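You operate a simulated robot arm through the tools that you are given. There is no shell and no other tool.

You are at the controls of a simulated robot arm. One attempt, no reset.

## Task
Clamp the purple halves on the clamp board and tape the join twice.
Fine: glaze up between the rails, pressed together without paste; the clamp knob ends at IN; two tape tabs pressed on across the join.

It is judged by the outcome, as a careful person would: the job done as asked, and still so three seconds after it is handed in. It fails if anything else is knocked over, pushed out of place, dropped, spilled or broken.

## Robot
A 7-joint arm with a fingered hand, fixed in place. Base frame: the origin is on the floor under the middle of its stand, x ahead of it, y to its left, z up. Units: mm, degrees, N and s.
It reaches about 1085 mm from its shoulder. Its first joint turns from -166.0 to 166.0 degrees. Payload 3.7 kg.
The TCP is the grasp point between the finger pads, 25 mm short of the fingertips. In the tool frame z runs along the fingers and y along their closing line. The gripper opens to 88 mm; its body begins 29 mm behind the TCP. The gripper is a hand of 5 fingers: y runs from the thumb to the fingers, the wrist lies at [-13, -106, -174] in the tool frame, and closing takes about 1.5 s.
Orientation is that of the tool frame in the base frame, as [roll, pitch, yaw] about the fixed x, y, z axes, in that order (R = Rz(yaw) Ry(pitch) Rx(roll)). With the fingers straight down and the wrist toward the robot, the tool's x, y and z point along [0, 1, 0], [1, 0, 0] and [0, 0, -1] of the base frame.

## Interface
- The arm moves only by the tool servo_tool. Its argument "targets" is a list of rows, each an object (a shift or turn left out is 0, a gripper value left out holds the last) with "offset": the shift along the base's x, y, z in units of 150 mm (1.0 is 150 mm), a list of three; "angular": the turn, a rotation vector about the base's x, y, z in units of 60 degrees (1.0 is 60 degrees), a list of three. In form: [{"offset": [x, y, z], "angular": [ax, ay, az]}, ...]. A call has 1 to 20 rows; each row is the pose to reach, as a shift and turn from the pose commanded when the call began. "jaw" is the gripper command, from -1 (fully open) to 1 (shut), values between in proportion, set as the call begins (left out, the last holds). A call with a number of a shift or a turn outside -1 to 1 is refused whole. A row lasts 0.2 s, in which the tool goes at most 50 mm and 8.6 degrees; a call with a longer step from one row to the next is refused whole, and so is a gripper value outside its range. A pose out of reach is approached as far as the arm can. The call stops where the force on the tool passes 40 N (or 10 N more than at its start, if that is more) or the arm is blocked; 0.2 s more then pass. Each finger travels about 108 mm/s and halts on what it meets, pressing with about 28 N; the grip force reading is that of the motor and also rises with nothing between the fingers. The clock runs only during rows and for 0.2 s after the last one: add rows that repeat a pose to give the fingers time. The reply holds the time, the measured pose of the TCP, the force on the tool along the base axes, the opening and the grip force, in the units named above and with some noise, with the torque about the TCP (base axes, N m) and any sound that the robot's microphone picked up.
- Cameras (640 x 400 px; columns grow to the right, rows downward): "scene" is fixed at [49.5, 649.4, 1618.4]; the picture's right is [-0.72, -0.69, 0.00], its down [-0.33, 0.35, -0.88] and it looks along [0.61, -0.63, -0.48] (base axes); focal length 353 px, centre (320, 200). "wrist" rides on the gripper at [59, -79, -105] in the tool frame; the picture's right is [-0.73, 0.32, -0.61], its down [-0.62, -0.68, 0.38] and it looks along [-0.29, 0.66, 0.70] (tool axes); focal length 234 px, centre (320, 200). There is no depth. A picture from a camera that has moved, and an enlarged one, comes with that camera's place and axes in the base frame and with its lens.
- camera(camera): a new picture of that camera. The clock stands still meanwhile.
- curl_fingers(index, middle, ring, little, thumb_bend, thumb_turn): sets how far each is bent, from 0 (flat) to 100 (curled in); at 30 the hand is open as for a grip, at 70 the pads meet at the TCP. One left out holds its place. A second passes; each finger stops where it meets its share of the squeeze, and holds until it gets a number again. A gripper value or a shape takes the hand back. It gives what a move gives, with no picture; readings hold the bend of each and the force on index, middle, ring, little, thumb and palm. thumb_turn goes from beside the hand (0) to across from the fingers (100), as for a grip.
- preshape(shape): the hand has 5 fingers and takes this shape, open, in about a second: jaw (thumb against the fingers, like two jaws); tri (thumb and two fingers); tip (a fingertip pinch); poke (one finger out to press); point (the index stretched); flat (the hand flat); cup (the hand cupped); fist (a fist). The gripper value then closes the fingers along that shape, each until it touches; the sizes above hold for jaw. It gives what a move gives, with no picture.
- enlarge(camera, box): a new picture of the part [left, top, right, bottom] of that camera's present view, enlarged. The clock stands still meanwhile.
- job_done(): hands the job in; it is judged then, once.

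Nothing tells you positions but the pictures and the camera data. Unless the task says otherwise, let go and move clear before handing in.

The tools are called after "Emit:" by a JSON object that holds its "api" and its "payload". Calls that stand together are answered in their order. servo_tool: Moves the arm, as the interface text tells. Its arguments: {"type":"object","properties":{"targets":{"type":"array"},"jaw":{"type":"number"}},"required":["targets"]} The other tools are called the same way: preshape (shape) gives the hand a shape; curl_fingers (index, middle, ring, little, thumb_bend, thumb_turn) moves the fingers one by one; camera (camera) takes a picture; enlarge (camera, box) takes an enlarged picture of a part of a camera's view; job_done () hands the job in.

At the start:

```text
time: 0.0
tool_pos: [578.9, -139.6, 1296.4]
tool_rot: [-180.0, 0.0, 90.0]
contact_force: [1.0, 0.5, 0.1]
wrist_torque: [-0.01, 0.0, 0.0]
grip_width: 87.4
gripper_force: 0.0
shape: jaw
bend: [30.0, 30.0, 30.0, 30.0, 30.0, 98.0]
finger forces: [0.0, 0.1, 0.0, 0.0, 0.0, 0.0]
```

scene: 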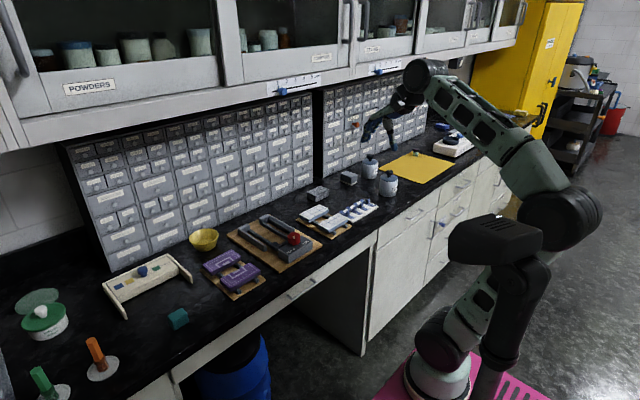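
wrist: 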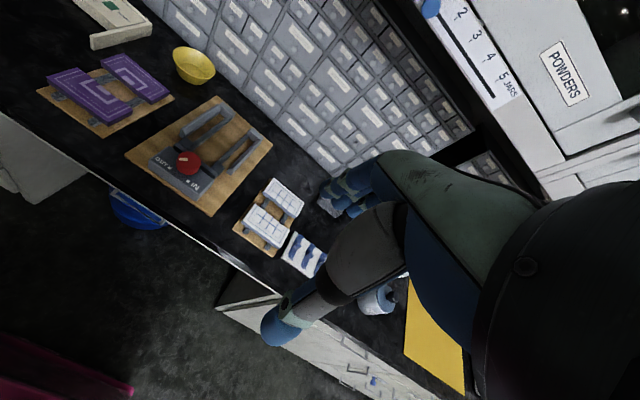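

I see a counter with purple tile halves on a small board, a clamp board with a red knob, and what looks like a tape tab holder to the right. I'll enlarge the views to find each of them.

Emit:
{"api": "enlarge", "payload": {"camera": "scene", "box": [190, 200, 330, 300]}}

Emit:
{"api": "enlarge", "payload": {"camera": "scene", "box": [280, 150, 420, 250]}}

Emit:
{"api": "enlarge", "payload": {"camera": "wrist", "box": [20, 30, 180, 150]}}

Emit:
{"api": "enlarge", "payload": {"camera": "wrist", "box": [120, 90, 280, 220]}}

Emit:
{"api": "enlarge", "payload": {"camera": "wrist", "box": [220, 160, 340, 290]}}

```text
4.00 times, centred on (260, 250) of scene
camera zoom: at [49.5, 649.4, 1618.4], right [-0.72, -0.69, 0.0], down [-0.33, 0.35, -0.88], along [0.61, -0.63, -0.48], focal length 1412 px, centre (560, 0)
```

zoom: 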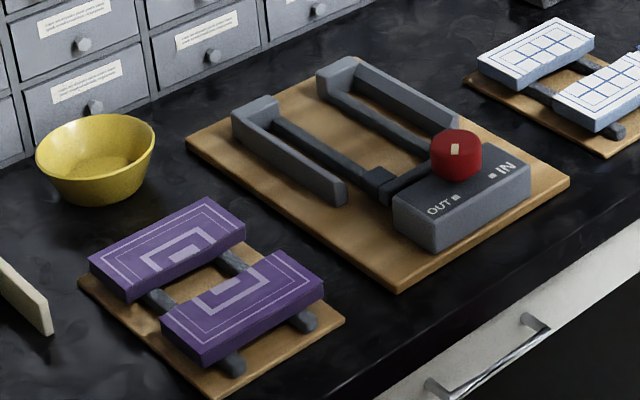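

```text
4.00 times, centred on (350, 200) of scene
camera zoom: at [49.5, 649.4, 1618.4], right [-0.72, -0.69, 0.0], down [-0.33, 0.35, -0.88], along [0.61, -0.63, -0.48], focal length 1412 px, centre (200, 200)
```

zoom: 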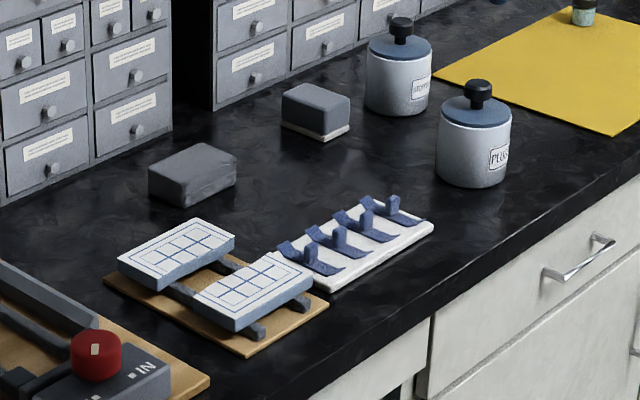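

```text
3.33 times, centred on (100, 90) of wrist
camera zoom: at [500.8, -80.1, 1402.2], right [0.32, -0.73, 0.61], down [-0.68, -0.62, -0.38], along [0.66, -0.29, -0.7], focal length 781 px, centre (1053, 567)
```

zoom: 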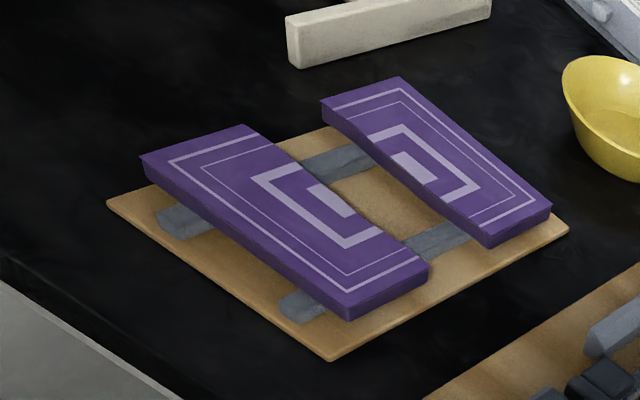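

```text
3.08 times, centred on (200, 155) of wrist
camera zoom: at [500.8, -80.1, 1402.2], right [0.32, -0.73, 0.61], down [-0.68, -0.62, -0.38], along [0.66, -0.29, -0.7], focal length 720 px, centre (689, 338)
```

zoom: 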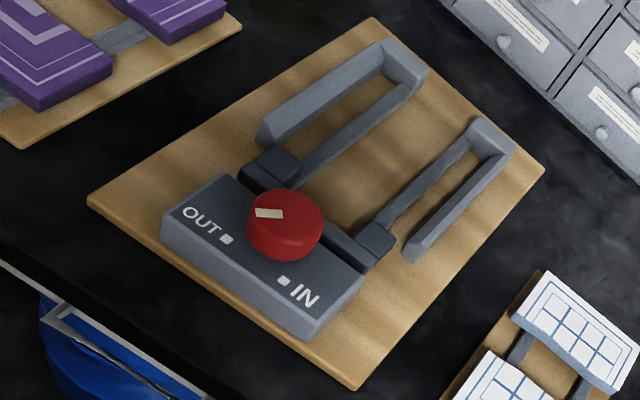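

```text
3.08 times, centred on (280, 225) of wrist
camera zoom: at [500.8, -80.1, 1402.2], right [0.32, -0.73, 0.61], down [-0.68, -0.62, -0.38], along [0.66, -0.29, -0.7], focal length 720 px, centre (443, 123)
```

zoom: 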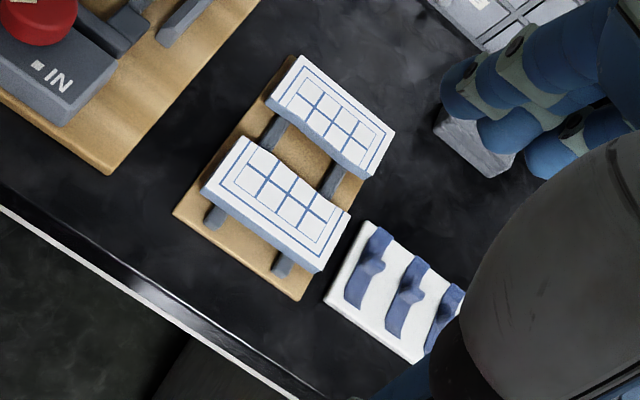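

The purple halves lie near x 755–910, y 165–275, with their long sides along y and the broken edges facing each other. The clamp board is near x 740–990, y -80–110, and the tape tabs are further right. I'll move the wrist camera closer for a better look.

Emit:
{"api": "servo_tool", "payload": {"targets": [{"offset": [0.04, 0.18, -0.14]}, {"offset": [0.08, 0.36, -0.28]}, {"offset": [0.12, 0.54, -0.42]}, {"offset": [0.16, 0.72, -0.56]}, {"offset": [0.2, 0.9, -0.7]}, {"offset": [0.2, 0.9, -0.7]}]}}

Emit:
{"api": "servo_tool", "payload": {"targets": [{"offset": [0.04, 0.17, -0.15]}, {"offset": [0.08, 0.34, -0.3]}, {"offset": [0.12, 0.51, -0.45]}, {"offset": [0.16, 0.68, -0.6]}, {"offset": [0.2, 0.83, -0.74]}, {"offset": [0.2, 0.83, -0.74]}]}}

Emit:
{"api": "camera", "payload": {"camera": "wrist"}}

Emit:
{"api": "camera", "payload": {"camera": "scene"}}

```text
time: 1.4
tool_pos: [609.5, -3.5, 1191.2]
tool_rot: [-180.0, 0.0, 90.0]
contact_force: [0.0, 0.5, 0.4]
wrist_torque: [-0.03, 0.0, -0.01]
grip_width: 87.7
gripper_force: 0.0
shape: jaw
bend: [30.0, 30.0, 30.0, 30.0, 30.0, 98.0]
finger forces: [0.0, 0.0, 0.1, 0.1, 0.1, 0.0]
```

```text
time: 2.8
tool_pos: [637.9, 120.3, 1080.4]
tool_rot: [-179.9, 0.0, 90.0]
contact_force: [0.6, -0.2, 0.3]
wrist_torque: [0.0, -0.02, 0.01]
grip_width: 87.6
gripper_force: 0.0
shape: jaw
bend: [30.0, 30.0, 30.0, 30.0, 30.0, 98.0]
finger forces: [0.1, 0.1, 0.0, 0.0, 0.0, 0.0]
```

```text
taken
camera wrist: at [560.7, 179.8, 1185.2], right [0.32, -0.73, 0.61], down [-0.68, -0.62, -0.38], along [0.66, -0.29, -0.7], focal length 234 px, centre (320, 200)
```

wrist: 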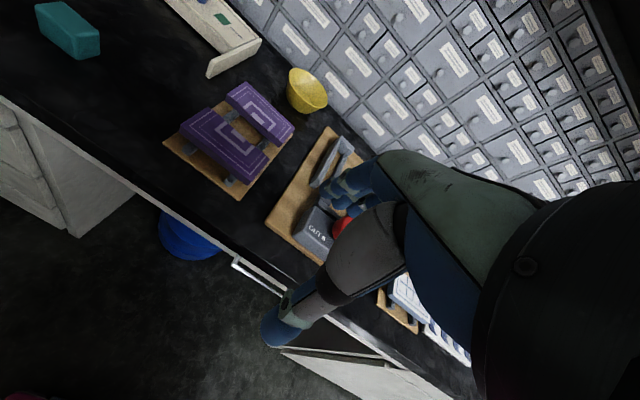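

```text
taken
```

scene: 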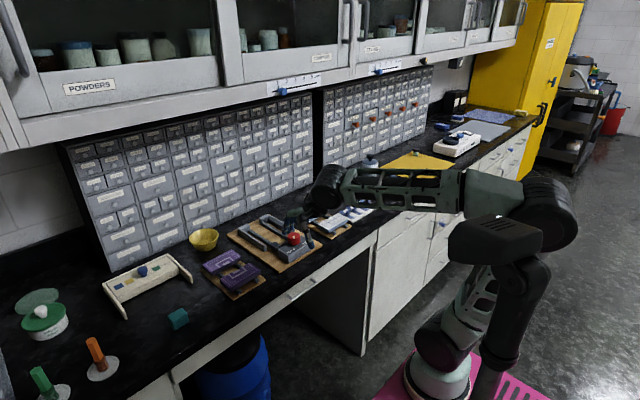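

Emit:
{"api": "enlarge", "payload": {"camera": "wrist", "box": [150, 70, 310, 210]}}

Emit:
{"api": "enlarge", "payload": {"camera": "scene", "box": [195, 235, 275, 300]}}

```text
2.86 times, centred on (230, 140) of wrist
camera zoom: at [560.7, 179.8, 1185.2], right [0.32, -0.73, 0.61], down [-0.68, -0.62, -0.38], along [0.66, -0.29, -0.7], focal length 669 px, centre (577, 371)
```

zoom: 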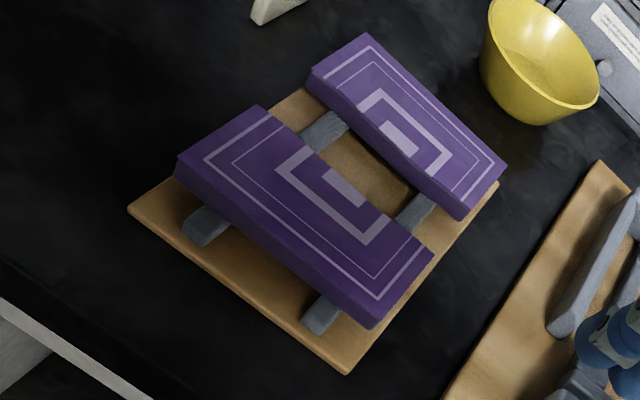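

```text
6.15 times, centred on (235, 268) of scene
camera zoom: at [49.5, 649.4, 1618.4], right [-0.72, -0.69, 0.0], down [-0.33, 0.35, -0.88], along [0.61, -0.63, -0.48], focal length 2173 px, centre (843, -215)
```

zoom: 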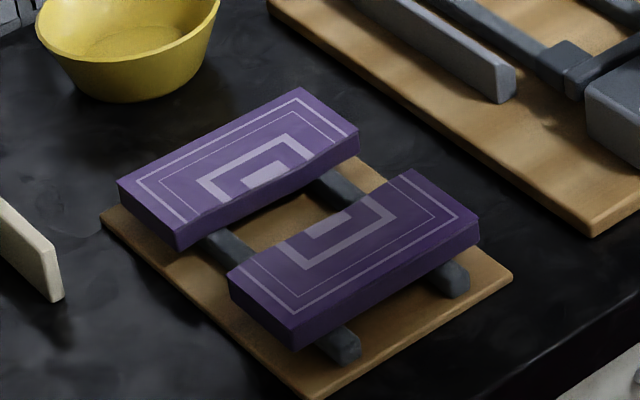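

The tile tops sit at about z≈912: half A (near) spans x 756–815, half B (far) x 856–914, both y 171–280. Next I'll look closely at the clamp board.

Emit:
{"api": "servo_tool", "payload": {"targets": [{"offset": [0.03, -0.2, 0]}, {"offset": [0.06, -0.4, 0]}, {"offset": [0.09, -0.6, 0]}, {"offset": [0.12, -0.8, 0]}, {"offset": [0.15, -1.0, 0]}, {"offset": [0.15, -1.0, 0]}]}}

Emit:
{"api": "servo_tool", "payload": {"targets": [{"offset": [0, -0.2, 0]}, {"offset": [0, -0.4, 0]}, {"offset": [0, -0.4, 0]}]}}

Emit:
{"api": "camera", "payload": {"camera": "wrist"}}

Emit:
{"api": "enlarge", "payload": {"camera": "wrist", "box": [140, 70, 300, 210]}}

```text
time: 4.2
tool_pos: [659.7, -30.4, 1080.4]
tool_rot: [-179.9, 0.0, 90.0]
contact_force: [-0.8, 0.2, -0.4]
wrist_torque: [-0.01, -0.03, 0.01]
grip_width: 87.3
gripper_force: 0.1
shape: jaw
bend: [30.0, 30.0, 30.0, 30.0, 30.0, 98.0]
finger forces: [0.0, 0.0, 0.1, 0.0, 0.0, 0.0]
```

```text
time: 5.0
tool_pos: [660.6, -90.0, 1081.3]
tool_rot: [180.0, -0.1, 90.1]
contact_force: [-0.1, -0.4, 0.7]
wrist_torque: [0.0, -0.01, -0.01]
grip_width: 87.7
gripper_force: 0.0
shape: jaw
bend: [30.0, 30.0, 30.0, 30.0, 30.0, 98.0]
finger forces: [0.0, 0.0, 0.0, 0.0, 0.0, 0.0]
```

```text
taken
camera wrist: at [582.9, -31.3, 1186.8], right [0.32, -0.73, 0.61], down [-0.68, -0.62, -0.38], along [0.66, -0.29, -0.7], focal length 234 px, centre (320, 200)
```

wrist: 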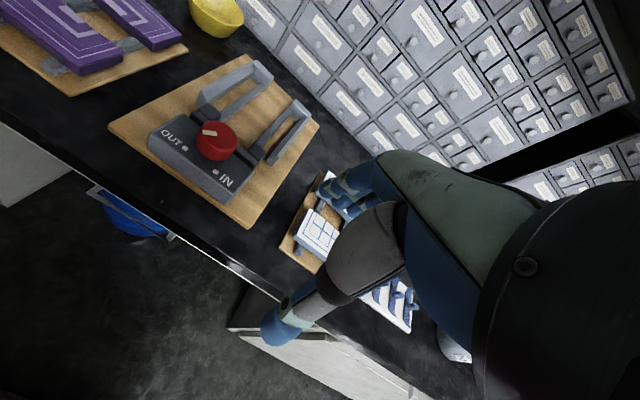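

```text
2.86 times, centred on (220, 140) of wrist
camera zoom: at [582.9, -31.3, 1186.8], right [0.32, -0.73, 0.61], down [-0.68, -0.62, -0.38], along [0.66, -0.29, -0.7], focal length 669 px, centre (606, 371)
```

zoom: 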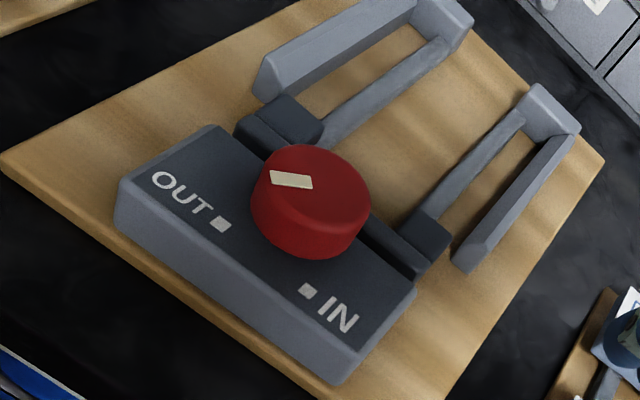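

The knob's pointer is now at OUT, and IN sits on the -y side, so the knob turns counterclockwise seen from above. I'll zoom in on the rails and jaw for exact coordinates.

Emit:
{"api": "enlarge", "payload": {"camera": "wrist", "box": [190, 40, 330, 180]}}

Emit:
{"api": "enlarge", "payload": {"camera": "scene", "box": [225, 205, 325, 275]}}

Emit:
{"api": "enlarge", "payload": {"camera": "scene", "box": [290, 190, 390, 250]}}

```text
2.86 times, centred on (260, 110) of wrist
camera zoom: at [582.9, -31.3, 1186.8], right [0.32, -0.73, 0.61], down [-0.68, -0.62, -0.38], along [0.66, -0.29, -0.7], focal length 669 px, centre (491, 457)
```

zoom: 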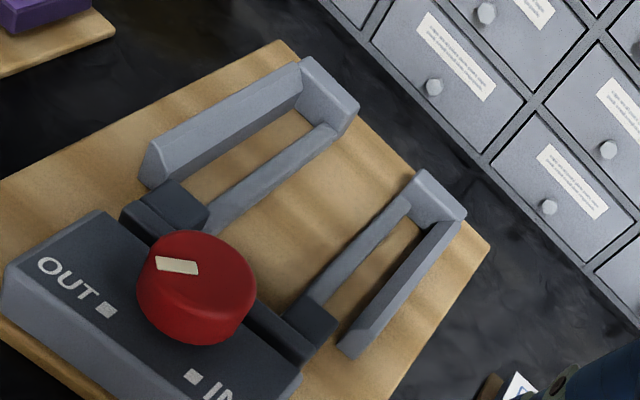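

```text
5.71 times, centred on (275, 240) of scene
camera zoom: at [49.5, 649.4, 1618.4], right [-0.72, -0.69, 0.0], down [-0.33, 0.35, -0.88], along [0.61, -0.63, -0.48], focal length 2018 px, centre (577, -29)
```

zoom: 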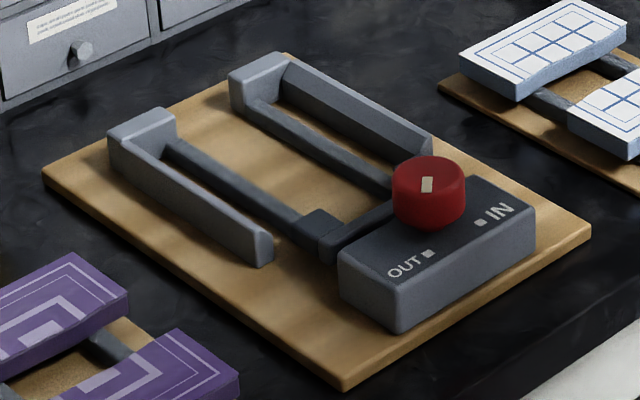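

```text
6.40 times, centred on (340, 220) of scene
camera zoom: at [49.5, 649.4, 1618.4], right [-0.72, -0.69, 0.0], down [-0.33, 0.35, -0.88], along [0.61, -0.63, -0.48], focal length 2260 px, centre (192, 72)
```

zoom: 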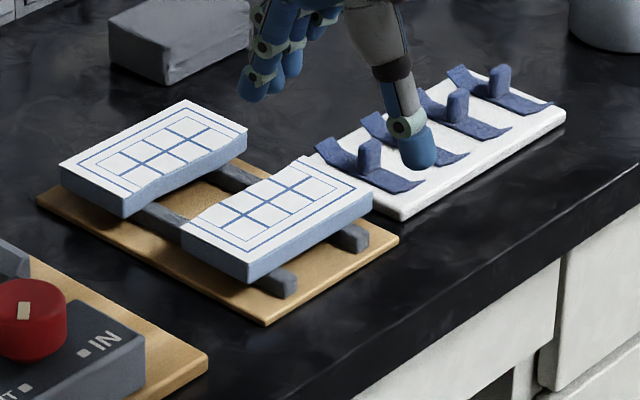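

I need the jaw-to-stop clearance to better than a few mm, so I'll look from more directly overhead.

Emit:
{"api": "servo_tool", "payload": {"targets": [{"offset": [0.2, 0, 0]}, {"offset": [0.4, 0, 0]}, {"offset": [0.6, 0, 0]}, {"offset": [0.8, 0, 0]}, {"offset": [0.93, 0, 0]}, {"offset": [0.93, 0, 0]}]}}

Emit:
{"api": "camera", "payload": {"camera": "wrist"}}

Emit:
{"api": "enlarge", "payload": {"camera": "wrist", "box": [80, 60, 320, 300]}}

```text
time: 6.4
tool_pos: [801.5, -89.8, 1080.6]
tool_rot: [-180.0, 0.0, 90.1]
contact_force: [-0.7, -0.7, -0.8]
wrist_torque: [-0.02, 0.01, -0.03]
grip_width: 87.5
gripper_force: 0.1
shape: jaw
bend: [30.0, 30.0, 30.0, 30.0, 30.0, 98.0]
finger forces: [0.1, 0.0, 0.0, 0.0, 0.0, 0.0]
```

```text
taken
camera wrist: at [723.3, -30.9, 1186.2], right [0.32, -0.73, 0.61], down [-0.68, -0.62, -0.38], along [0.66, -0.29, -0.7], focal length 234 px, centre (320, 200)
```

wrist: 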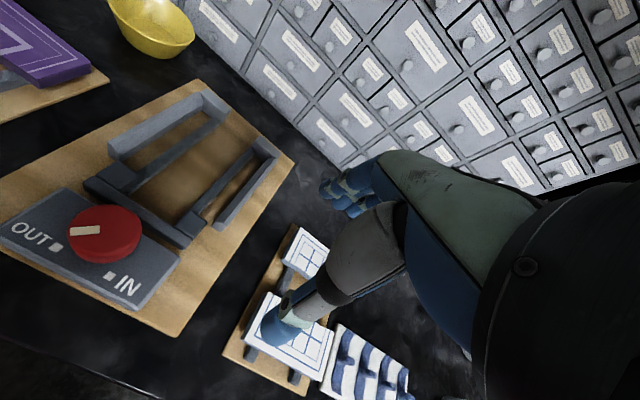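

```text
1.67 times, centred on (200, 180) of wrist
camera zoom: at [723.3, -30.9, 1186.2], right [0.32, -0.73, 0.61], down [-0.68, -0.62, -0.38], along [0.66, -0.29, -0.7], focal length 390 px, centre (520, 233)
```

zoom: 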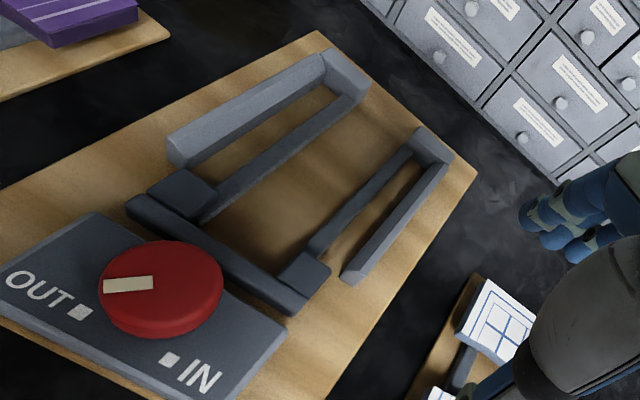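

Emit:
{"api": "enlarge", "payload": {"camera": "wrist", "box": [80, 150, 240, 270]}}

Emit:
{"api": "enlarge", "payload": {"camera": "wrist", "box": [150, 70, 310, 190]}}

Emit:
{"api": "enlarge", "payload": {"camera": "wrist", "box": [0, 180, 160, 300]}}

```text
3.33 times, centred on (160, 210) of wrist
camera zoom: at [723.3, -30.9, 1186.2], right [0.32, -0.73, 0.61], down [-0.68, -0.62, -0.38], along [0.66, -0.29, -0.7], focal length 781 px, centre (853, 167)
```

zoom: 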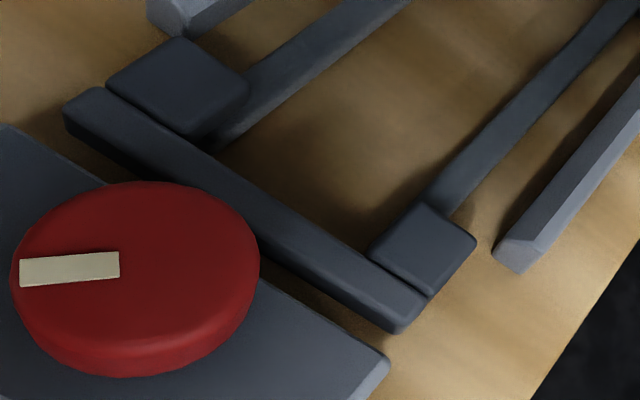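

```text
3.33 times, centred on (230, 130) of wrist
camera zoom: at [723.3, -30.9, 1186.2], right [0.32, -0.73, 0.61], down [-0.68, -0.62, -0.38], along [0.66, -0.29, -0.7], focal length 781 px, centre (620, 433)
```

zoom: 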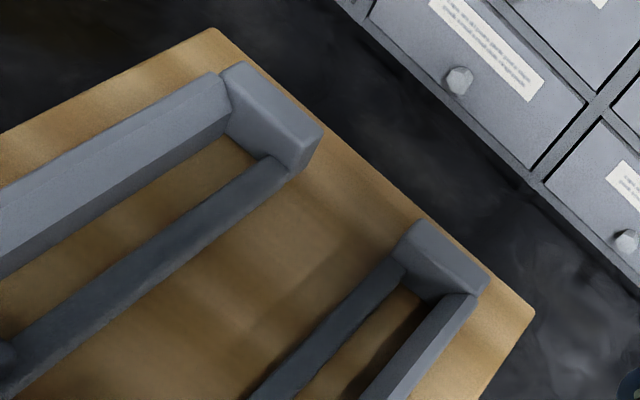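

```text
3.33 times, centred on (80, 240) of wrist
camera zoom: at [723.3, -30.9, 1186.2], right [0.32, -0.73, 0.61], down [-0.68, -0.62, -0.38], along [0.66, -0.29, -0.7], focal length 781 px, centre (1120, 67)
```

zoom: 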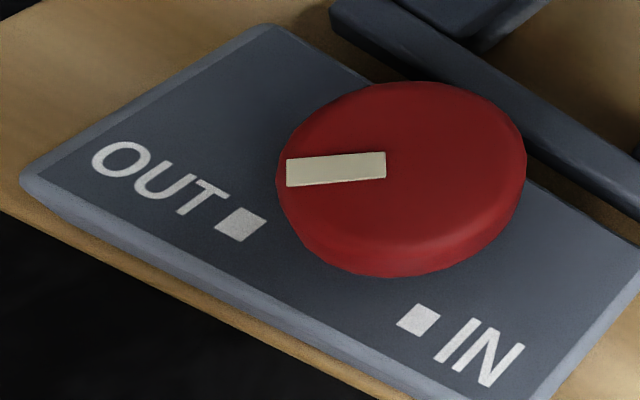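

The stop faces are at x≈977 and the jaw pads at x≈838, so there are about 23 mm of slack for the two halves. I need to see the hand's own shape, so I'll check it from the scene camera.

Emit:
{"api": "camera", "payload": {"camera": "scene"}}

Emit:
{"api": "enlarge", "payload": {"camera": "scene", "box": [270, 130, 390, 230]}}

```text
taken
```

scene: 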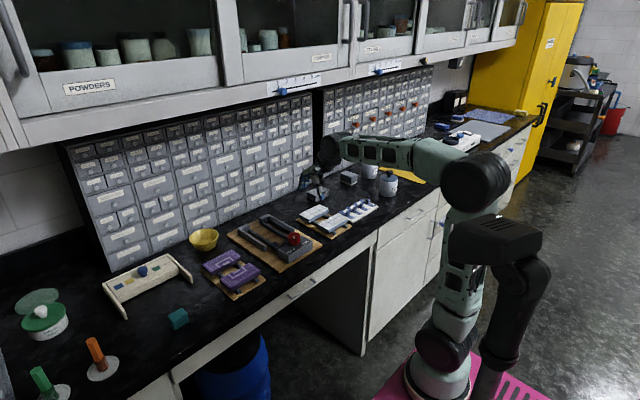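

```text
4.00 times, centred on (330, 180) of scene
camera zoom: at [49.5, 649.4, 1618.4], right [-0.72, -0.69, 0.0], down [-0.33, 0.35, -0.88], along [0.61, -0.63, -0.48], focal length 1412 px, centre (280, 280)
```

zoom: 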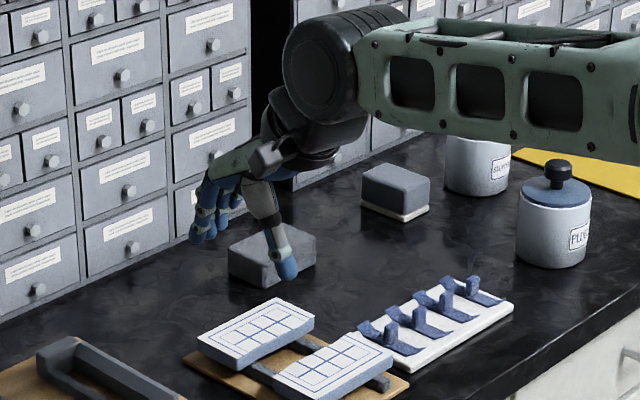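

I'll try the three-finger shape, since two fingers should fit the gap between the end stops.

Emit:
{"api": "preshape", "payload": {"shape": "tri"}}

Emit:
{"api": "enlarge", "payload": {"camera": "wrist", "box": [220, 120, 440, 370]}}

Emit:
{"api": "enlarge", "payload": {"camera": "scene", "box": [280, 140, 360, 220]}}

```text
time: 7.3
tool_pos: [801.0, -89.4, 1082.0]
tool_rot: [179.9, 0.1, 90.0]
contact_force: [-0.1, 0.7, 0.9]
wrist_torque: [0.01, 0.01, 0.01]
grip_width: 87.8
gripper_force: 0.1
shape: tri
bend: [30.0, 30.0, 99.0, 99.0, 30.0, 98.0]
finger forces: [0.0, 0.0, 0.0, 0.0, 0.0, 0.1]
```

```text
1.60 times, centred on (330, 245) of wrist
camera zoom: at [723.1, -30.9, 1186.2], right [0.32, -0.73, 0.61], down [-0.68, -0.62, -0.38], along [0.66, -0.29, -0.7], focal length 375 px, centre (304, 128)
```

zoom: 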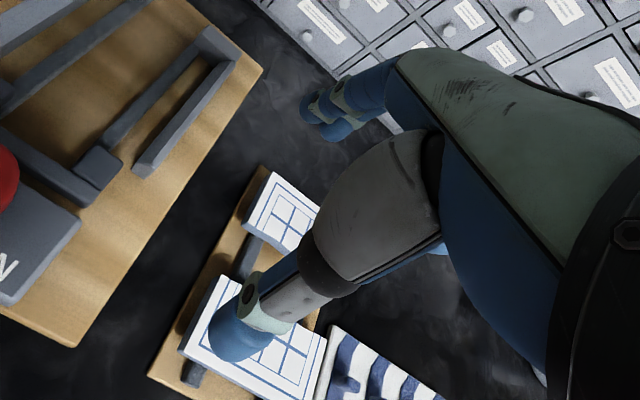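

```text
5.00 times, centred on (320, 180) of scene
camera zoom: at [49.5, 649.4, 1618.4], right [-0.72, -0.69, 0.0], down [-0.33, 0.35, -0.88], along [0.61, -0.63, -0.48], focal length 1766 px, centre (320, 300)
```

zoom: 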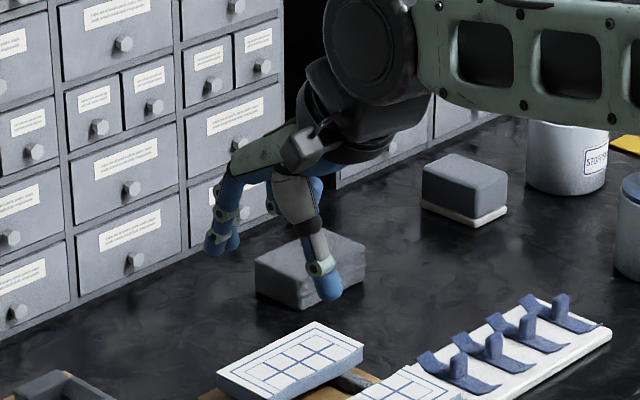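

In the tri shape the index and middle fingers straddle the TCP at ±10 mm with the thumb centred, which suits this job. I'll go above half B (the far one) with the hand slightly pre-closed.

Emit:
{"api": "servo_tool", "payload": {"targets": [{"offset": [0.1, 0.25, 0]}, {"offset": [0.2, 0.5, 0]}, {"offset": [0.3, 0.75, 0]}, {"offset": [0.4, 1.0, 0]}, {"offset": [0.4, 1.0, 0]}], "jaw": -0.68}}

Emit:
{"api": "servo_tool", "payload": {"targets": [{"offset": [0.04, 0.25, -0.05]}, {"offset": [0.08, 0.5, -0.1]}, {"offset": [0.12, 0.75, -0.15]}, {"offset": [0.16, 1.0, -0.2]}, {"offset": [0.16, 1.0, -0.2]}]}}

Emit:
{"api": "servo_tool", "payload": {"targets": [{"offset": [0, 0.1, -0.15]}, {"offset": [0, 0.1, -0.3]}, {"offset": [0, 0.1, -0.4]}, {"offset": [0, 0.1, -0.4]}]}}

Emit:
{"api": "camera", "payload": {"camera": "wrist"}}

Emit:
{"api": "enlarge", "payload": {"camera": "scene", "box": [180, 200, 290, 300]}}

```text
time: 8.5
tool_pos: [860.2, 61.3, 1080.2]
tool_rot: [-179.9, 0.0, 90.0]
contact_force: [-0.3, 0.1, 0.1]
wrist_torque: [-0.02, 0.01, 0.03]
grip_width: 74.0
gripper_force: 0.0
shape: tri
bend: [27.0, 33.0, 99.0, 99.0, 44.0, 98.0]
finger forces: [0.0, 0.0, 0.0, 0.0, 0.0, 0.0]
```

```text
time: 9.7
tool_pos: [884.4, 209.3, 1050.1]
tool_rot: [-180.0, 0.0, 90.1]
contact_force: [-0.5, -0.4, -0.1]
wrist_torque: [0.01, 0.01, -0.01]
grip_width: 74.0
gripper_force: 0.0
shape: tri
bend: [27.0, 33.0, 99.0, 99.0, 44.0, 99.0]
finger forces: [0.0, 0.0, 0.0, 0.0, 0.0, 0.0]
```

```text
time: 10.7
tool_pos: [885.4, 225.9, 992.2]
tool_rot: [180.0, 0.0, 90.0]
contact_force: [0.4, 1.7, -0.2]
wrist_torque: [-0.03, 0.02, -0.02]
grip_width: 74.1
gripper_force: 0.1
shape: tri
bend: [27.0, 33.0, 99.0, 99.0, 44.0, 99.0]
finger forces: [0.0, 0.0, 0.1, 0.0, 0.0, 0.0]
```

```text
taken
camera wrist: at [807.3, 284.3, 1096.2], right [0.32, -0.73, 0.61], down [-0.68, -0.62, -0.38], along [0.66, -0.29, -0.7], focal length 234 px, centre (320, 200)
```

wrist: 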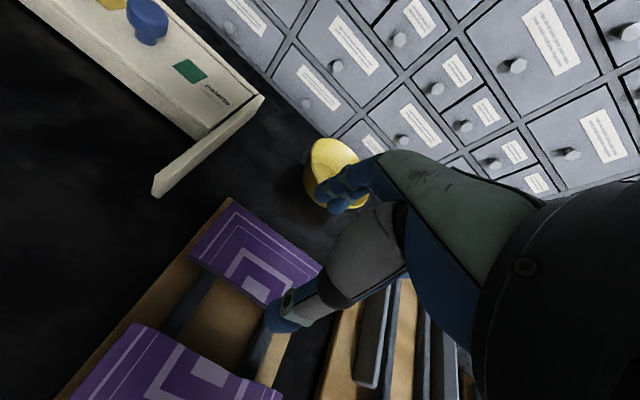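

```text
4.00 times, centred on (235, 250) of scene
camera zoom: at [49.5, 649.4, 1618.4], right [-0.72, -0.69, 0.0], down [-0.33, 0.35, -0.88], along [0.61, -0.63, -0.48], focal length 1412 px, centre (660, 0)
```

zoom: 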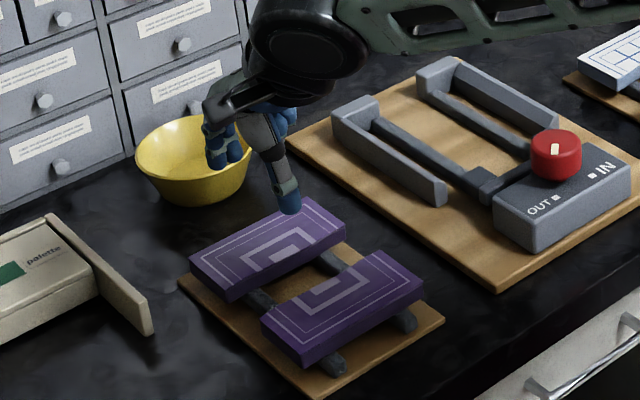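

The thumb is over the gap between the halves and the fingers are beyond half B's far edge, clear of the bowl. I'll lower part way and check.

Emit:
{"api": "servo_tool", "payload": {"targets": [{"offset": [0, 0, -0.1]}, {"offset": [0, 0, -0.2]}, {"offset": [0, 0, -0.3]}, {"offset": [0, 0, -0.36]}, {"offset": [0, 0, -0.36]}]}}

Emit:
{"api": "camera", "payload": {"camera": "wrist"}}

Emit:
{"api": "enlarge", "payload": {"camera": "scene", "box": [195, 215, 275, 285]}}

```text
time: 11.9
tool_pos: [884.0, 226.6, 937.3]
tool_rot: [-180.0, 0.0, 90.0]
contact_force: [-0.6, 0.5, -0.4]
wrist_torque: [0.01, 0.0, 0.01]
grip_width: 73.9
gripper_force: 0.0
shape: tri
bend: [27.0, 33.0, 99.0, 99.0, 44.0, 99.0]
finger forces: [0.1, 0.1, 0.0, 0.0, 0.0, 0.0]
```

```text
taken
camera wrist: at [807.0, 284.6, 1042.0], right [0.32, -0.73, 0.61], down [-0.68, -0.62, -0.38], along [0.66, -0.29, -0.7], focal length 234 px, centre (320, 200)
```

wrist: 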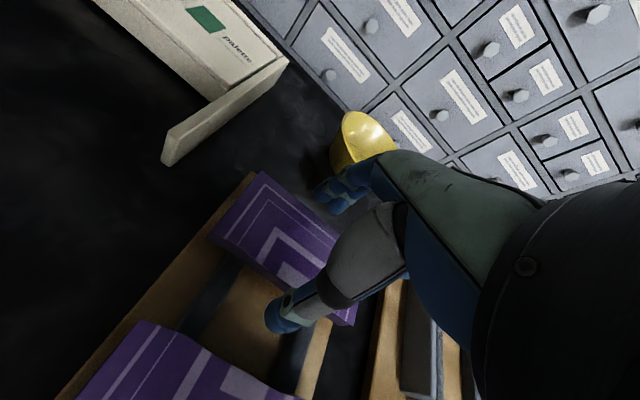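

```text
5.71 times, centred on (235, 250) of scene
camera zoom: at [49.5, 649.4, 1618.4], right [-0.72, -0.69, 0.0], down [-0.33, 0.35, -0.88], along [0.61, -0.63, -0.48], focal length 2018 px, centre (806, -86)
```

zoom: 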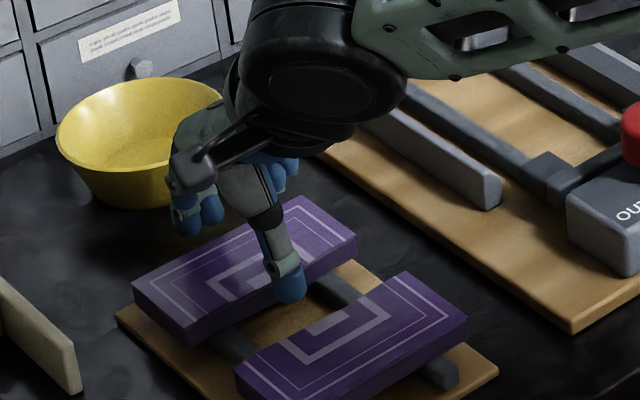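

The measured edges match my estimate for half B (x 855–914, y 171–280). I'll lower to grasp height slowly and close.

Emit:
{"api": "servo_tool", "payload": {"targets": [{"offset": [0, 0, -0.03]}, {"offset": [0, 0, -0.06]}, {"offset": [0, 0, -0.09]}, {"offset": [0, 0, -0.12]}, {"offset": [0, 0, -0.14]}, {"offset": [0, 0, -0.14]}]}}

Emit:
{"api": "camera", "payload": {"camera": "wrist"}}

Emit:
{"api": "enlarge", "payload": {"camera": "scene", "box": [205, 230, 265, 280]}}

```text
time: 13.3
tool_pos: [884.9, 226.4, 914.9]
tool_rot: [180.0, 0.0, 89.9]
contact_force: [0.3, -0.2, -0.1]
wrist_torque: [0.01, 0.0, 0.02]
grip_width: 74.0
gripper_force: 0.0
shape: tri
bend: [27.0, 33.0, 99.0, 99.0, 44.0, 99.0]
finger forces: [0.1, 0.0, 0.1, 0.0, 0.0, 0.0]
```

```text
taken
camera wrist: at [806.6, 284.8, 1021.0], right [0.32, -0.73, 0.61], down [-0.68, -0.62, -0.38], along [0.66, -0.29, -0.7], focal length 234 px, centre (320, 200)
```

wrist: 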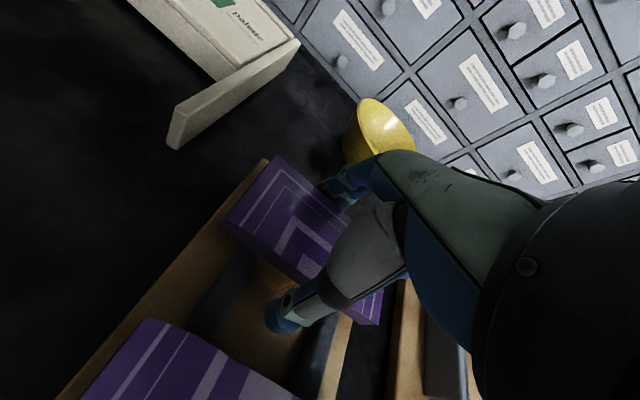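

```text
8.00 times, centred on (235, 255) of scene
camera zoom: at [49.5, 649.4, 1618.4], right [-0.72, -0.69, 0.0], down [-0.33, 0.35, -0.88], along [0.61, -0.63, -0.48], focal length 2825 px, centre (1000, -240)
```

zoom: 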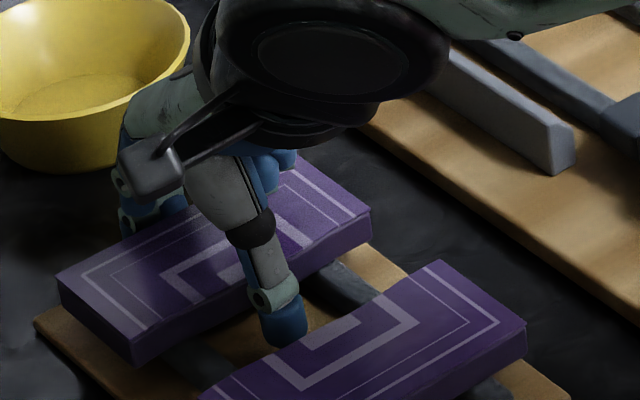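

Emit:
{"api": "servo_tool", "payload": {"targets": [{"offset": [0, 0, 0]}, {"offset": [0, 0, 0]}, {"offset": [0, 0, 0]}, {"offset": [0, 0, 0]}, {"offset": [0, 0, 0]}, {"offset": [0, 0, 0]}], "jaw": 0.1}}

Emit:
{"api": "camera", "payload": {"camera": "wrist"}}

Emit:
{"api": "enlarge", "payload": {"camera": "scene", "box": [205, 230, 265, 280]}}

```text
time: 14.7
tool_pos: [885.9, 226.7, 915.8]
tool_rot: [-180.0, 0.0, 90.0]
contact_force: [0.3, 0.4, -2.9]
wrist_torque: [-0.01, -0.02, -0.03]
grip_width: 40.6
gripper_force: 28.3
shape: tri
bend: [75.0, 50.0, 99.0, 100.0, 71.0, 100.0]
finger forces: [15.9, 13.0, 2.4, 0.0, 28.4, 0.0]
```

```text
taken
camera wrist: at [806.7, 284.8, 1021.0], right [0.32, -0.73, 0.61], down [-0.68, -0.62, -0.38], along [0.66, -0.29, -0.7], focal length 234 px, centre (320, 200)
```

wrist: 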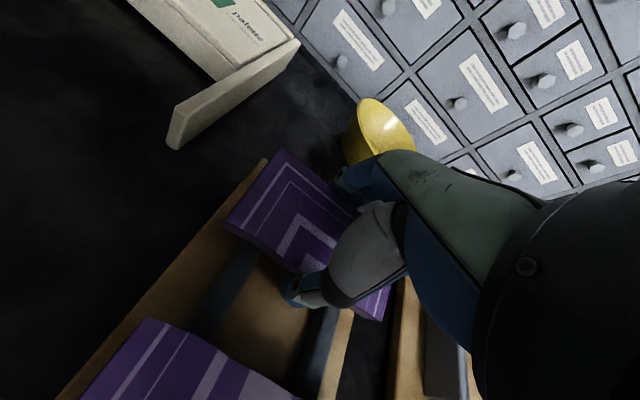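

```text
8.00 times, centred on (235, 255) of scene
camera zoom: at [49.5, 649.4, 1618.4], right [-0.72, -0.69, 0.0], down [-0.33, 0.35, -0.88], along [0.61, -0.63, -0.48], focal length 2825 px, centre (1000, -240)
```

zoom: 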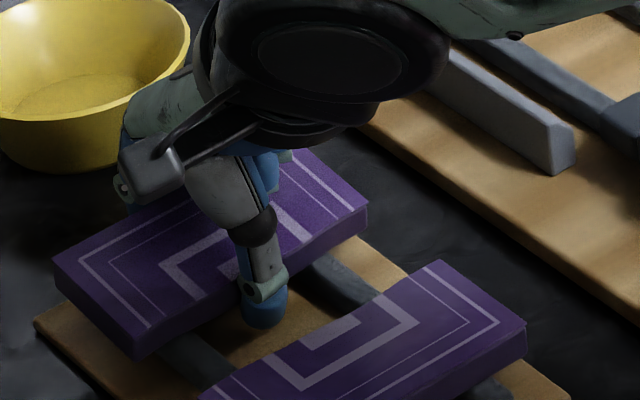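

Emit:
{"api": "enlarge", "payload": {"camera": "wrist", "box": [210, 130, 400, 340]}}

Emit:
{"api": "enlarge", "payload": {"camera": "scene", "box": [205, 240, 245, 275]}}

```text
1.90 times, centred on (305, 235) of wrist
camera zoom: at [806.7, 284.8, 1021.0], right [0.32, -0.73, 0.61], down [-0.68, -0.62, -0.38], along [0.66, -0.29, -0.7], focal length 446 px, centre (349, 133)
```

zoom: 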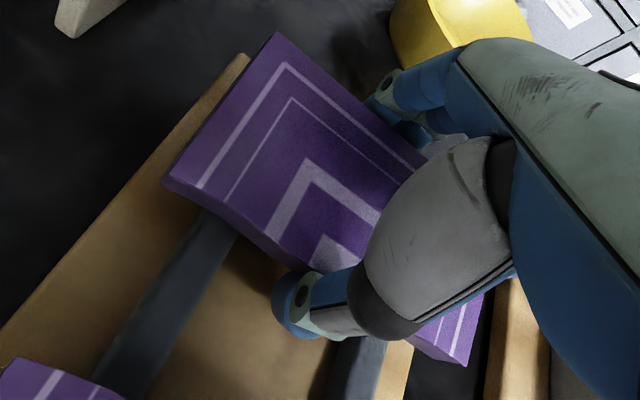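

```text
11.43 times, centred on (225, 258) of scene
camera zoom: at [49.5, 649.4, 1618.4], right [-0.72, -0.69, 0.0], down [-0.33, 0.35, -0.88], along [0.61, -0.63, -0.48], focal length 4036 px, centre (1406, -457)
```

zoom: 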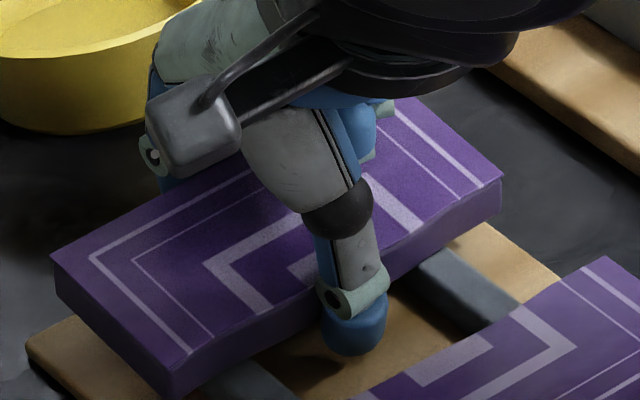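

The index finger seems to curl under the tile and tilt it. I'll open gently, raise about 8 mm so only the fingertips meet the edges, and regrip.

Emit:
{"api": "servo_tool", "payload": {"targets": [{"offset": [0, 0, 0]}, {"offset": [0, 0, 0]}, {"offset": [0, 0, 0]}], "jaw": -0.4}}

Emit:
{"api": "servo_tool", "payload": {"targets": [{"offset": [0, 0, 0]}, {"offset": [0, 0, 0]}, {"offset": [0, 0, 0]}], "jaw": -0.68}}

Emit:
{"api": "enlarge", "payload": {"camera": "wrist", "box": [210, 130, 400, 340]}}

Emit:
{"api": "enlarge", "payload": {"camera": "scene", "box": [205, 240, 245, 275]}}

```text
time: 15.5
tool_pos: [884.2, 225.9, 915.4]
tool_rot: [-179.9, 0.0, 89.9]
contact_force: [0.1, 0.1, -0.2]
wrist_torque: [0.02, -0.03, 0.0]
grip_width: 61.3
gripper_force: 0.2
shape: tri
bend: [27.0, 37.0, 99.0, 99.0, 58.0, 99.0]
finger forces: [0.0, 0.0, 0.0, 0.1, 0.0, 0.0]
```

```text
time: 16.3
tool_pos: [884.3, 225.0, 915.6]
tool_rot: [-180.0, 0.0, 89.9]
contact_force: [-0.3, 0.1, 0.5]
wrist_torque: [-0.01, 0.01, 0.01]
grip_width: 73.6
gripper_force: 0.0
shape: tri
bend: [27.0, 33.0, 99.0, 99.0, 45.0, 99.0]
finger forces: [0.1, 0.1, 0.0, 0.0, 0.0, 0.1]
```

```text
1.90 times, centred on (305, 235) of wrist
camera zoom: at [806.7, 284.8, 1021.1], right [0.32, -0.73, 0.61], down [-0.68, -0.62, -0.38], along [0.66, -0.29, -0.7], focal length 446 px, centre (349, 133)
```

zoom: 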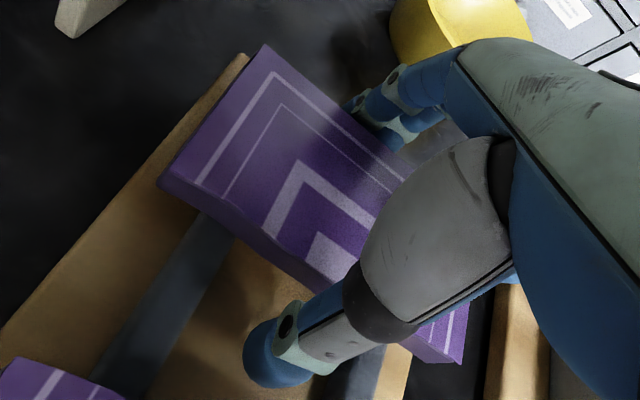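

```text
11.43 times, centred on (225, 258) of scene
camera zoom: at [49.5, 649.4, 1618.4], right [-0.72, -0.69, 0.0], down [-0.33, 0.35, -0.88], along [0.61, -0.63, -0.48], focal length 4036 px, centre (1406, -457)
```

zoom: 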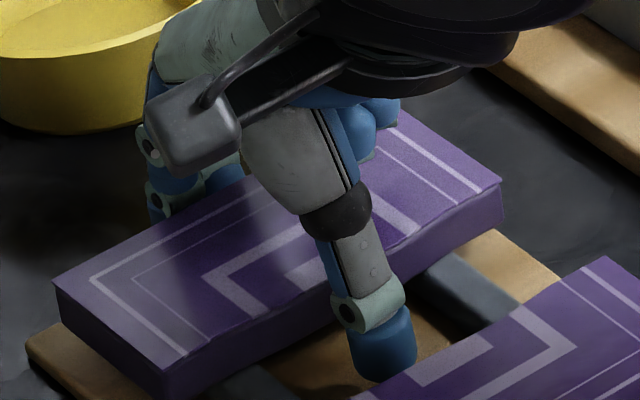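

Emit:
{"api": "servo_tool", "payload": {"targets": [{"offset": [0, 0, 0.03]}, {"offset": [0, 0, 0.05]}, {"offset": [0, 0, 0.05]}]}}

Emit:
{"api": "curl_fingers", "payload": {"index": 42, "middle": 42, "thumb_bend": 42}}

Emit:
{"api": "enlarge", "payload": {"camera": "wrist", "box": [210, 130, 400, 340]}}

Emit:
{"api": "enlarge", "payload": {"camera": "scene", "box": [205, 240, 245, 275]}}

```text
time: 17.1
tool_pos: [884.4, 226.7, 923.5]
tool_rot: [180.0, 0.1, 90.0]
contact_force: [-0.8, -0.3, 0.5]
wrist_torque: [0.02, 0.02, 0.01]
grip_width: 73.8
gripper_force: 0.0
shape: tri
bend: [27.0, 33.0, 99.0, 99.0, 45.0, 99.0]
finger forces: [0.0, 0.0, 0.1, 0.1, 0.0, 0.1]
```

```text
time: 18.1
tool_pos: [884.7, 225.7, 924.1]
tool_rot: [-180.0, 0.1, 90.0]
contact_force: [0.1, -0.5, 0.2]
wrist_torque: [0.02, 0.01, 0.02]
grip_width: 59.5
gripper_force: 0.2
shape: fingers
bend: [42.0, 42.0, 99.0, 99.0, 42.0, 99.0]
finger forces: [0.1, 0.0, 0.0, 0.1, 0.1, 0.0]
```

```text
1.90 times, centred on (305, 235) of wrist
camera zoom: at [806.7, 284.6, 1028.6], right [0.32, -0.73, 0.61], down [-0.68, -0.62, -0.38], along [0.66, -0.29, -0.7], focal length 446 px, centre (349, 133)
```

zoom: 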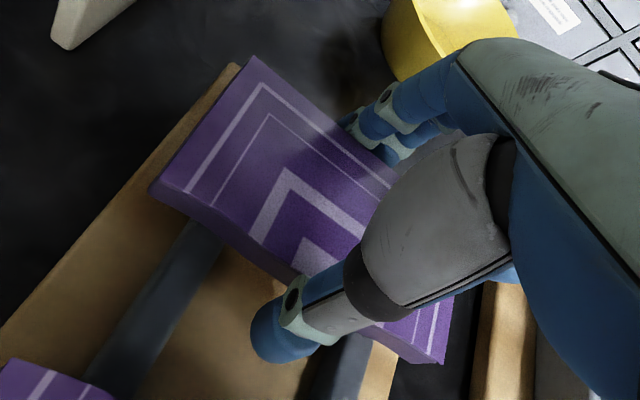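

```text
11.43 times, centred on (225, 258) of scene
camera zoom: at [49.5, 649.4, 1618.4], right [-0.72, -0.69, 0.0], down [-0.33, 0.35, -0.88], along [0.61, -0.63, -0.48], focal length 4036 px, centre (1406, -457)
```

zoom: 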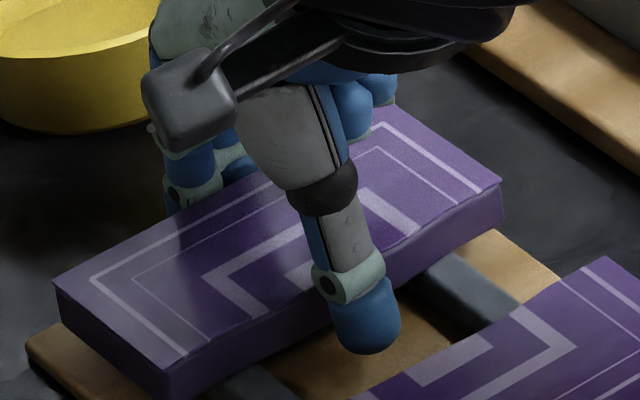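

The width of 59.5 mm is just clear of the 58 mm tile. Now I'll close a few more degrees onto the edges.

Emit:
{"api": "curl_fingers", "payload": {"index": 49, "middle": 49, "thumb_bend": 49}}

Emit:
{"api": "enlarge", "payload": {"camera": "wrist", "box": [210, 130, 400, 340]}}

Emit:
{"api": "enlarge", "payload": {"camera": "scene", "box": [205, 240, 245, 275]}}

```text
time: 19.1
tool_pos: [885.7, 226.3, 924.2]
tool_rot: [180.0, 0.0, 90.0]
contact_force: [0.1, 0.8, 0.1]
wrist_torque: [0.0, -0.06, -0.01]
grip_width: 51.1
gripper_force: 2.5
shape: fingers
bend: [46.0, 47.0, 99.0, 99.0, 46.0, 98.0]
finger forces: [2.1, 1.4, 0.0, 0.0, 2.7, 0.1]
```

```text
1.90 times, centred on (305, 235) of wrist
camera zoom: at [806.8, 284.6, 1028.6], right [0.32, -0.73, 0.61], down [-0.68, -0.62, -0.38], along [0.66, -0.29, -0.7], focal length 446 px, centre (349, 133)
```

zoom: 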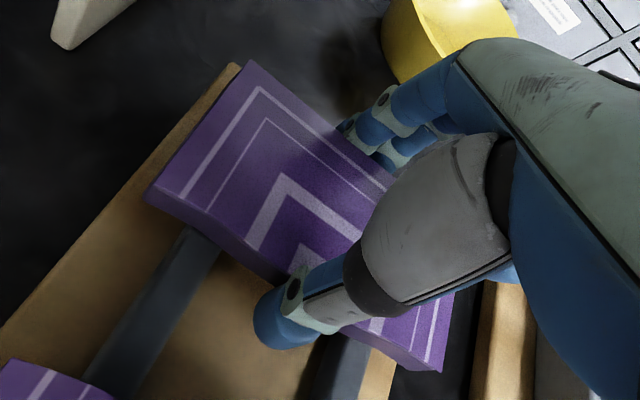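

```text
11.43 times, centred on (225, 258) of scene
camera zoom: at [49.5, 649.4, 1618.4], right [-0.72, -0.69, 0.0], down [-0.33, 0.35, -0.88], along [0.61, -0.63, -0.48], focal length 4036 px, centre (1406, -457)
```

zoom: 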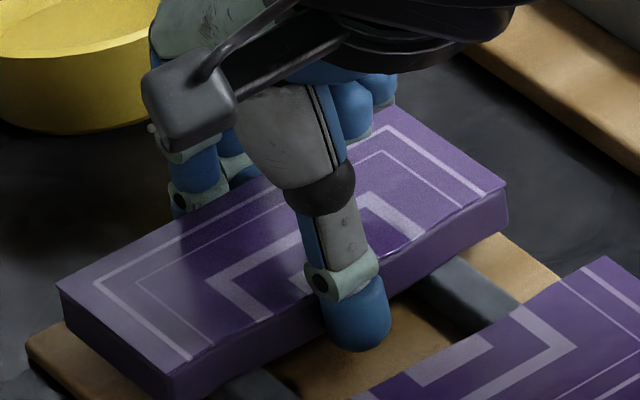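

The edges are touched evenly with the tile still flat. I'll squeeze firmer.

Emit:
{"api": "curl_fingers", "payload": {"index": 62, "middle": 62, "thumb_bend": 62}}

Emit:
{"api": "enlarge", "payload": {"camera": "wrist", "box": [210, 130, 400, 340]}}

Emit:
{"api": "enlarge", "payload": {"camera": "scene", "box": [205, 240, 245, 275]}}

```text
time: 20.1
tool_pos: [885.2, 225.7, 924.2]
tool_rot: [-180.0, 0.0, 90.0]
contact_force: [1.4, -0.5, 2.2]
wrist_torque: [-0.03, -0.11, 0.01]
grip_width: 48.9
gripper_force: 12.4
shape: fingers
bend: [51.0, 53.0, 99.0, 99.0, 46.0, 97.0]
finger forces: [6.9, 6.5, 0.0, 0.1, 12.4, 0.0]
```

```text
1.90 times, centred on (305, 235) of wrist
camera zoom: at [806.7, 284.6, 1028.7], right [0.32, -0.73, 0.61], down [-0.68, -0.62, -0.38], along [0.66, -0.29, -0.7], focal length 446 px, centre (349, 133)
```

zoom: 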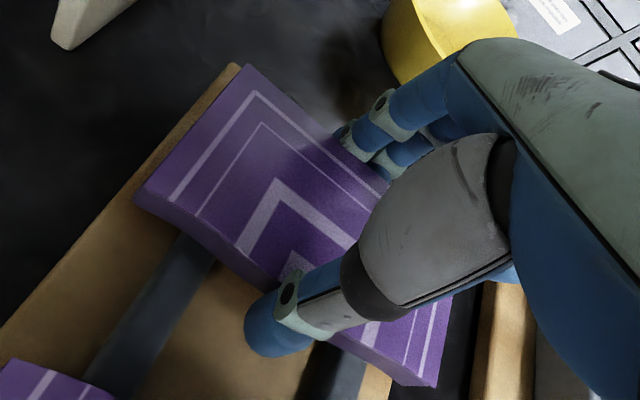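

```text
11.43 times, centred on (225, 258) of scene
camera zoom: at [49.5, 649.4, 1618.4], right [-0.72, -0.69, 0.0], down [-0.33, 0.35, -0.88], along [0.61, -0.63, -0.48], focal length 4036 px, centre (1406, -457)
```

zoom: 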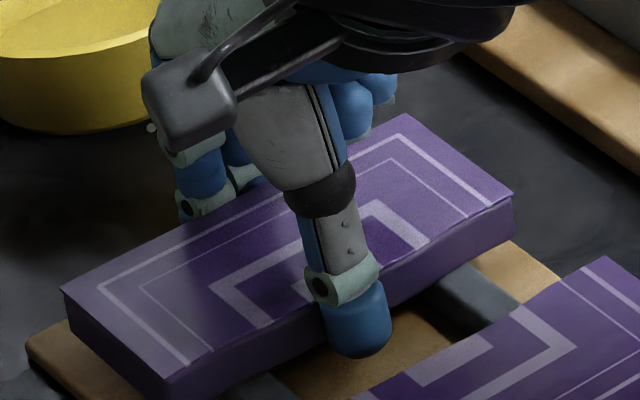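

The grip is at 12 N with the tile flat. I'll lift a little and check that it's secure and level.

Emit:
{"api": "servo_tool", "payload": {"targets": [{"offset": [0, 0, 0.03]}, {"offset": [0, 0, 0.06]}, {"offset": [0, 0, 0.1]}, {"offset": [0, 0, 0.13]}, {"offset": [0, 0, 0.13]}]}}

Emit:
{"api": "camera", "payload": {"camera": "wrist"}}

Emit:
{"api": "enlarge", "payload": {"camera": "scene", "box": [195, 230, 265, 290]}}

```text
time: 21.3
tool_pos: [884.8, 225.1, 942.9]
tool_rot: [-180.0, 0.0, 90.0]
contact_force: [0.8, 0.2, -2.0]
wrist_torque: [0.01, -0.02, -0.02]
grip_width: 48.7
gripper_force: 12.3
shape: fingers
bend: [51.0, 54.0, 99.0, 99.0, 46.0, 97.0]
finger forces: [6.5, 6.0, 0.0, 0.0, 12.7, 0.1]
```

```text
taken
camera wrist: at [806.8, 284.8, 1048.5], right [0.32, -0.73, 0.61], down [-0.68, -0.62, -0.38], along [0.66, -0.29, -0.7], focal length 234 px, centre (320, 200)
```

wrist: 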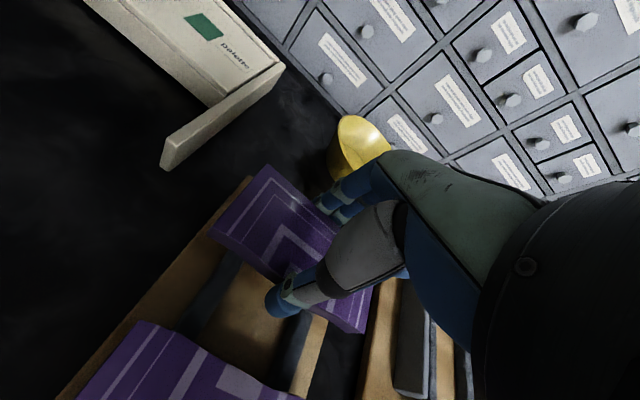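

```text
6.67 times, centred on (230, 260) of scene
camera zoom: at [49.5, 649.4, 1618.4], right [-0.72, -0.69, 0.0], down [-0.33, 0.35, -0.88], along [0.61, -0.63, -0.48], focal length 2354 px, centre (920, -200)
```

zoom: 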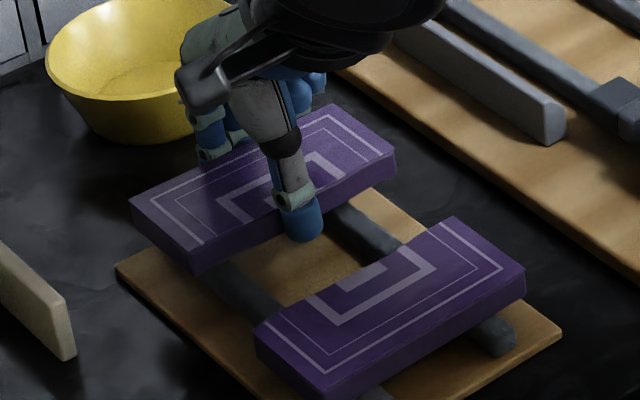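

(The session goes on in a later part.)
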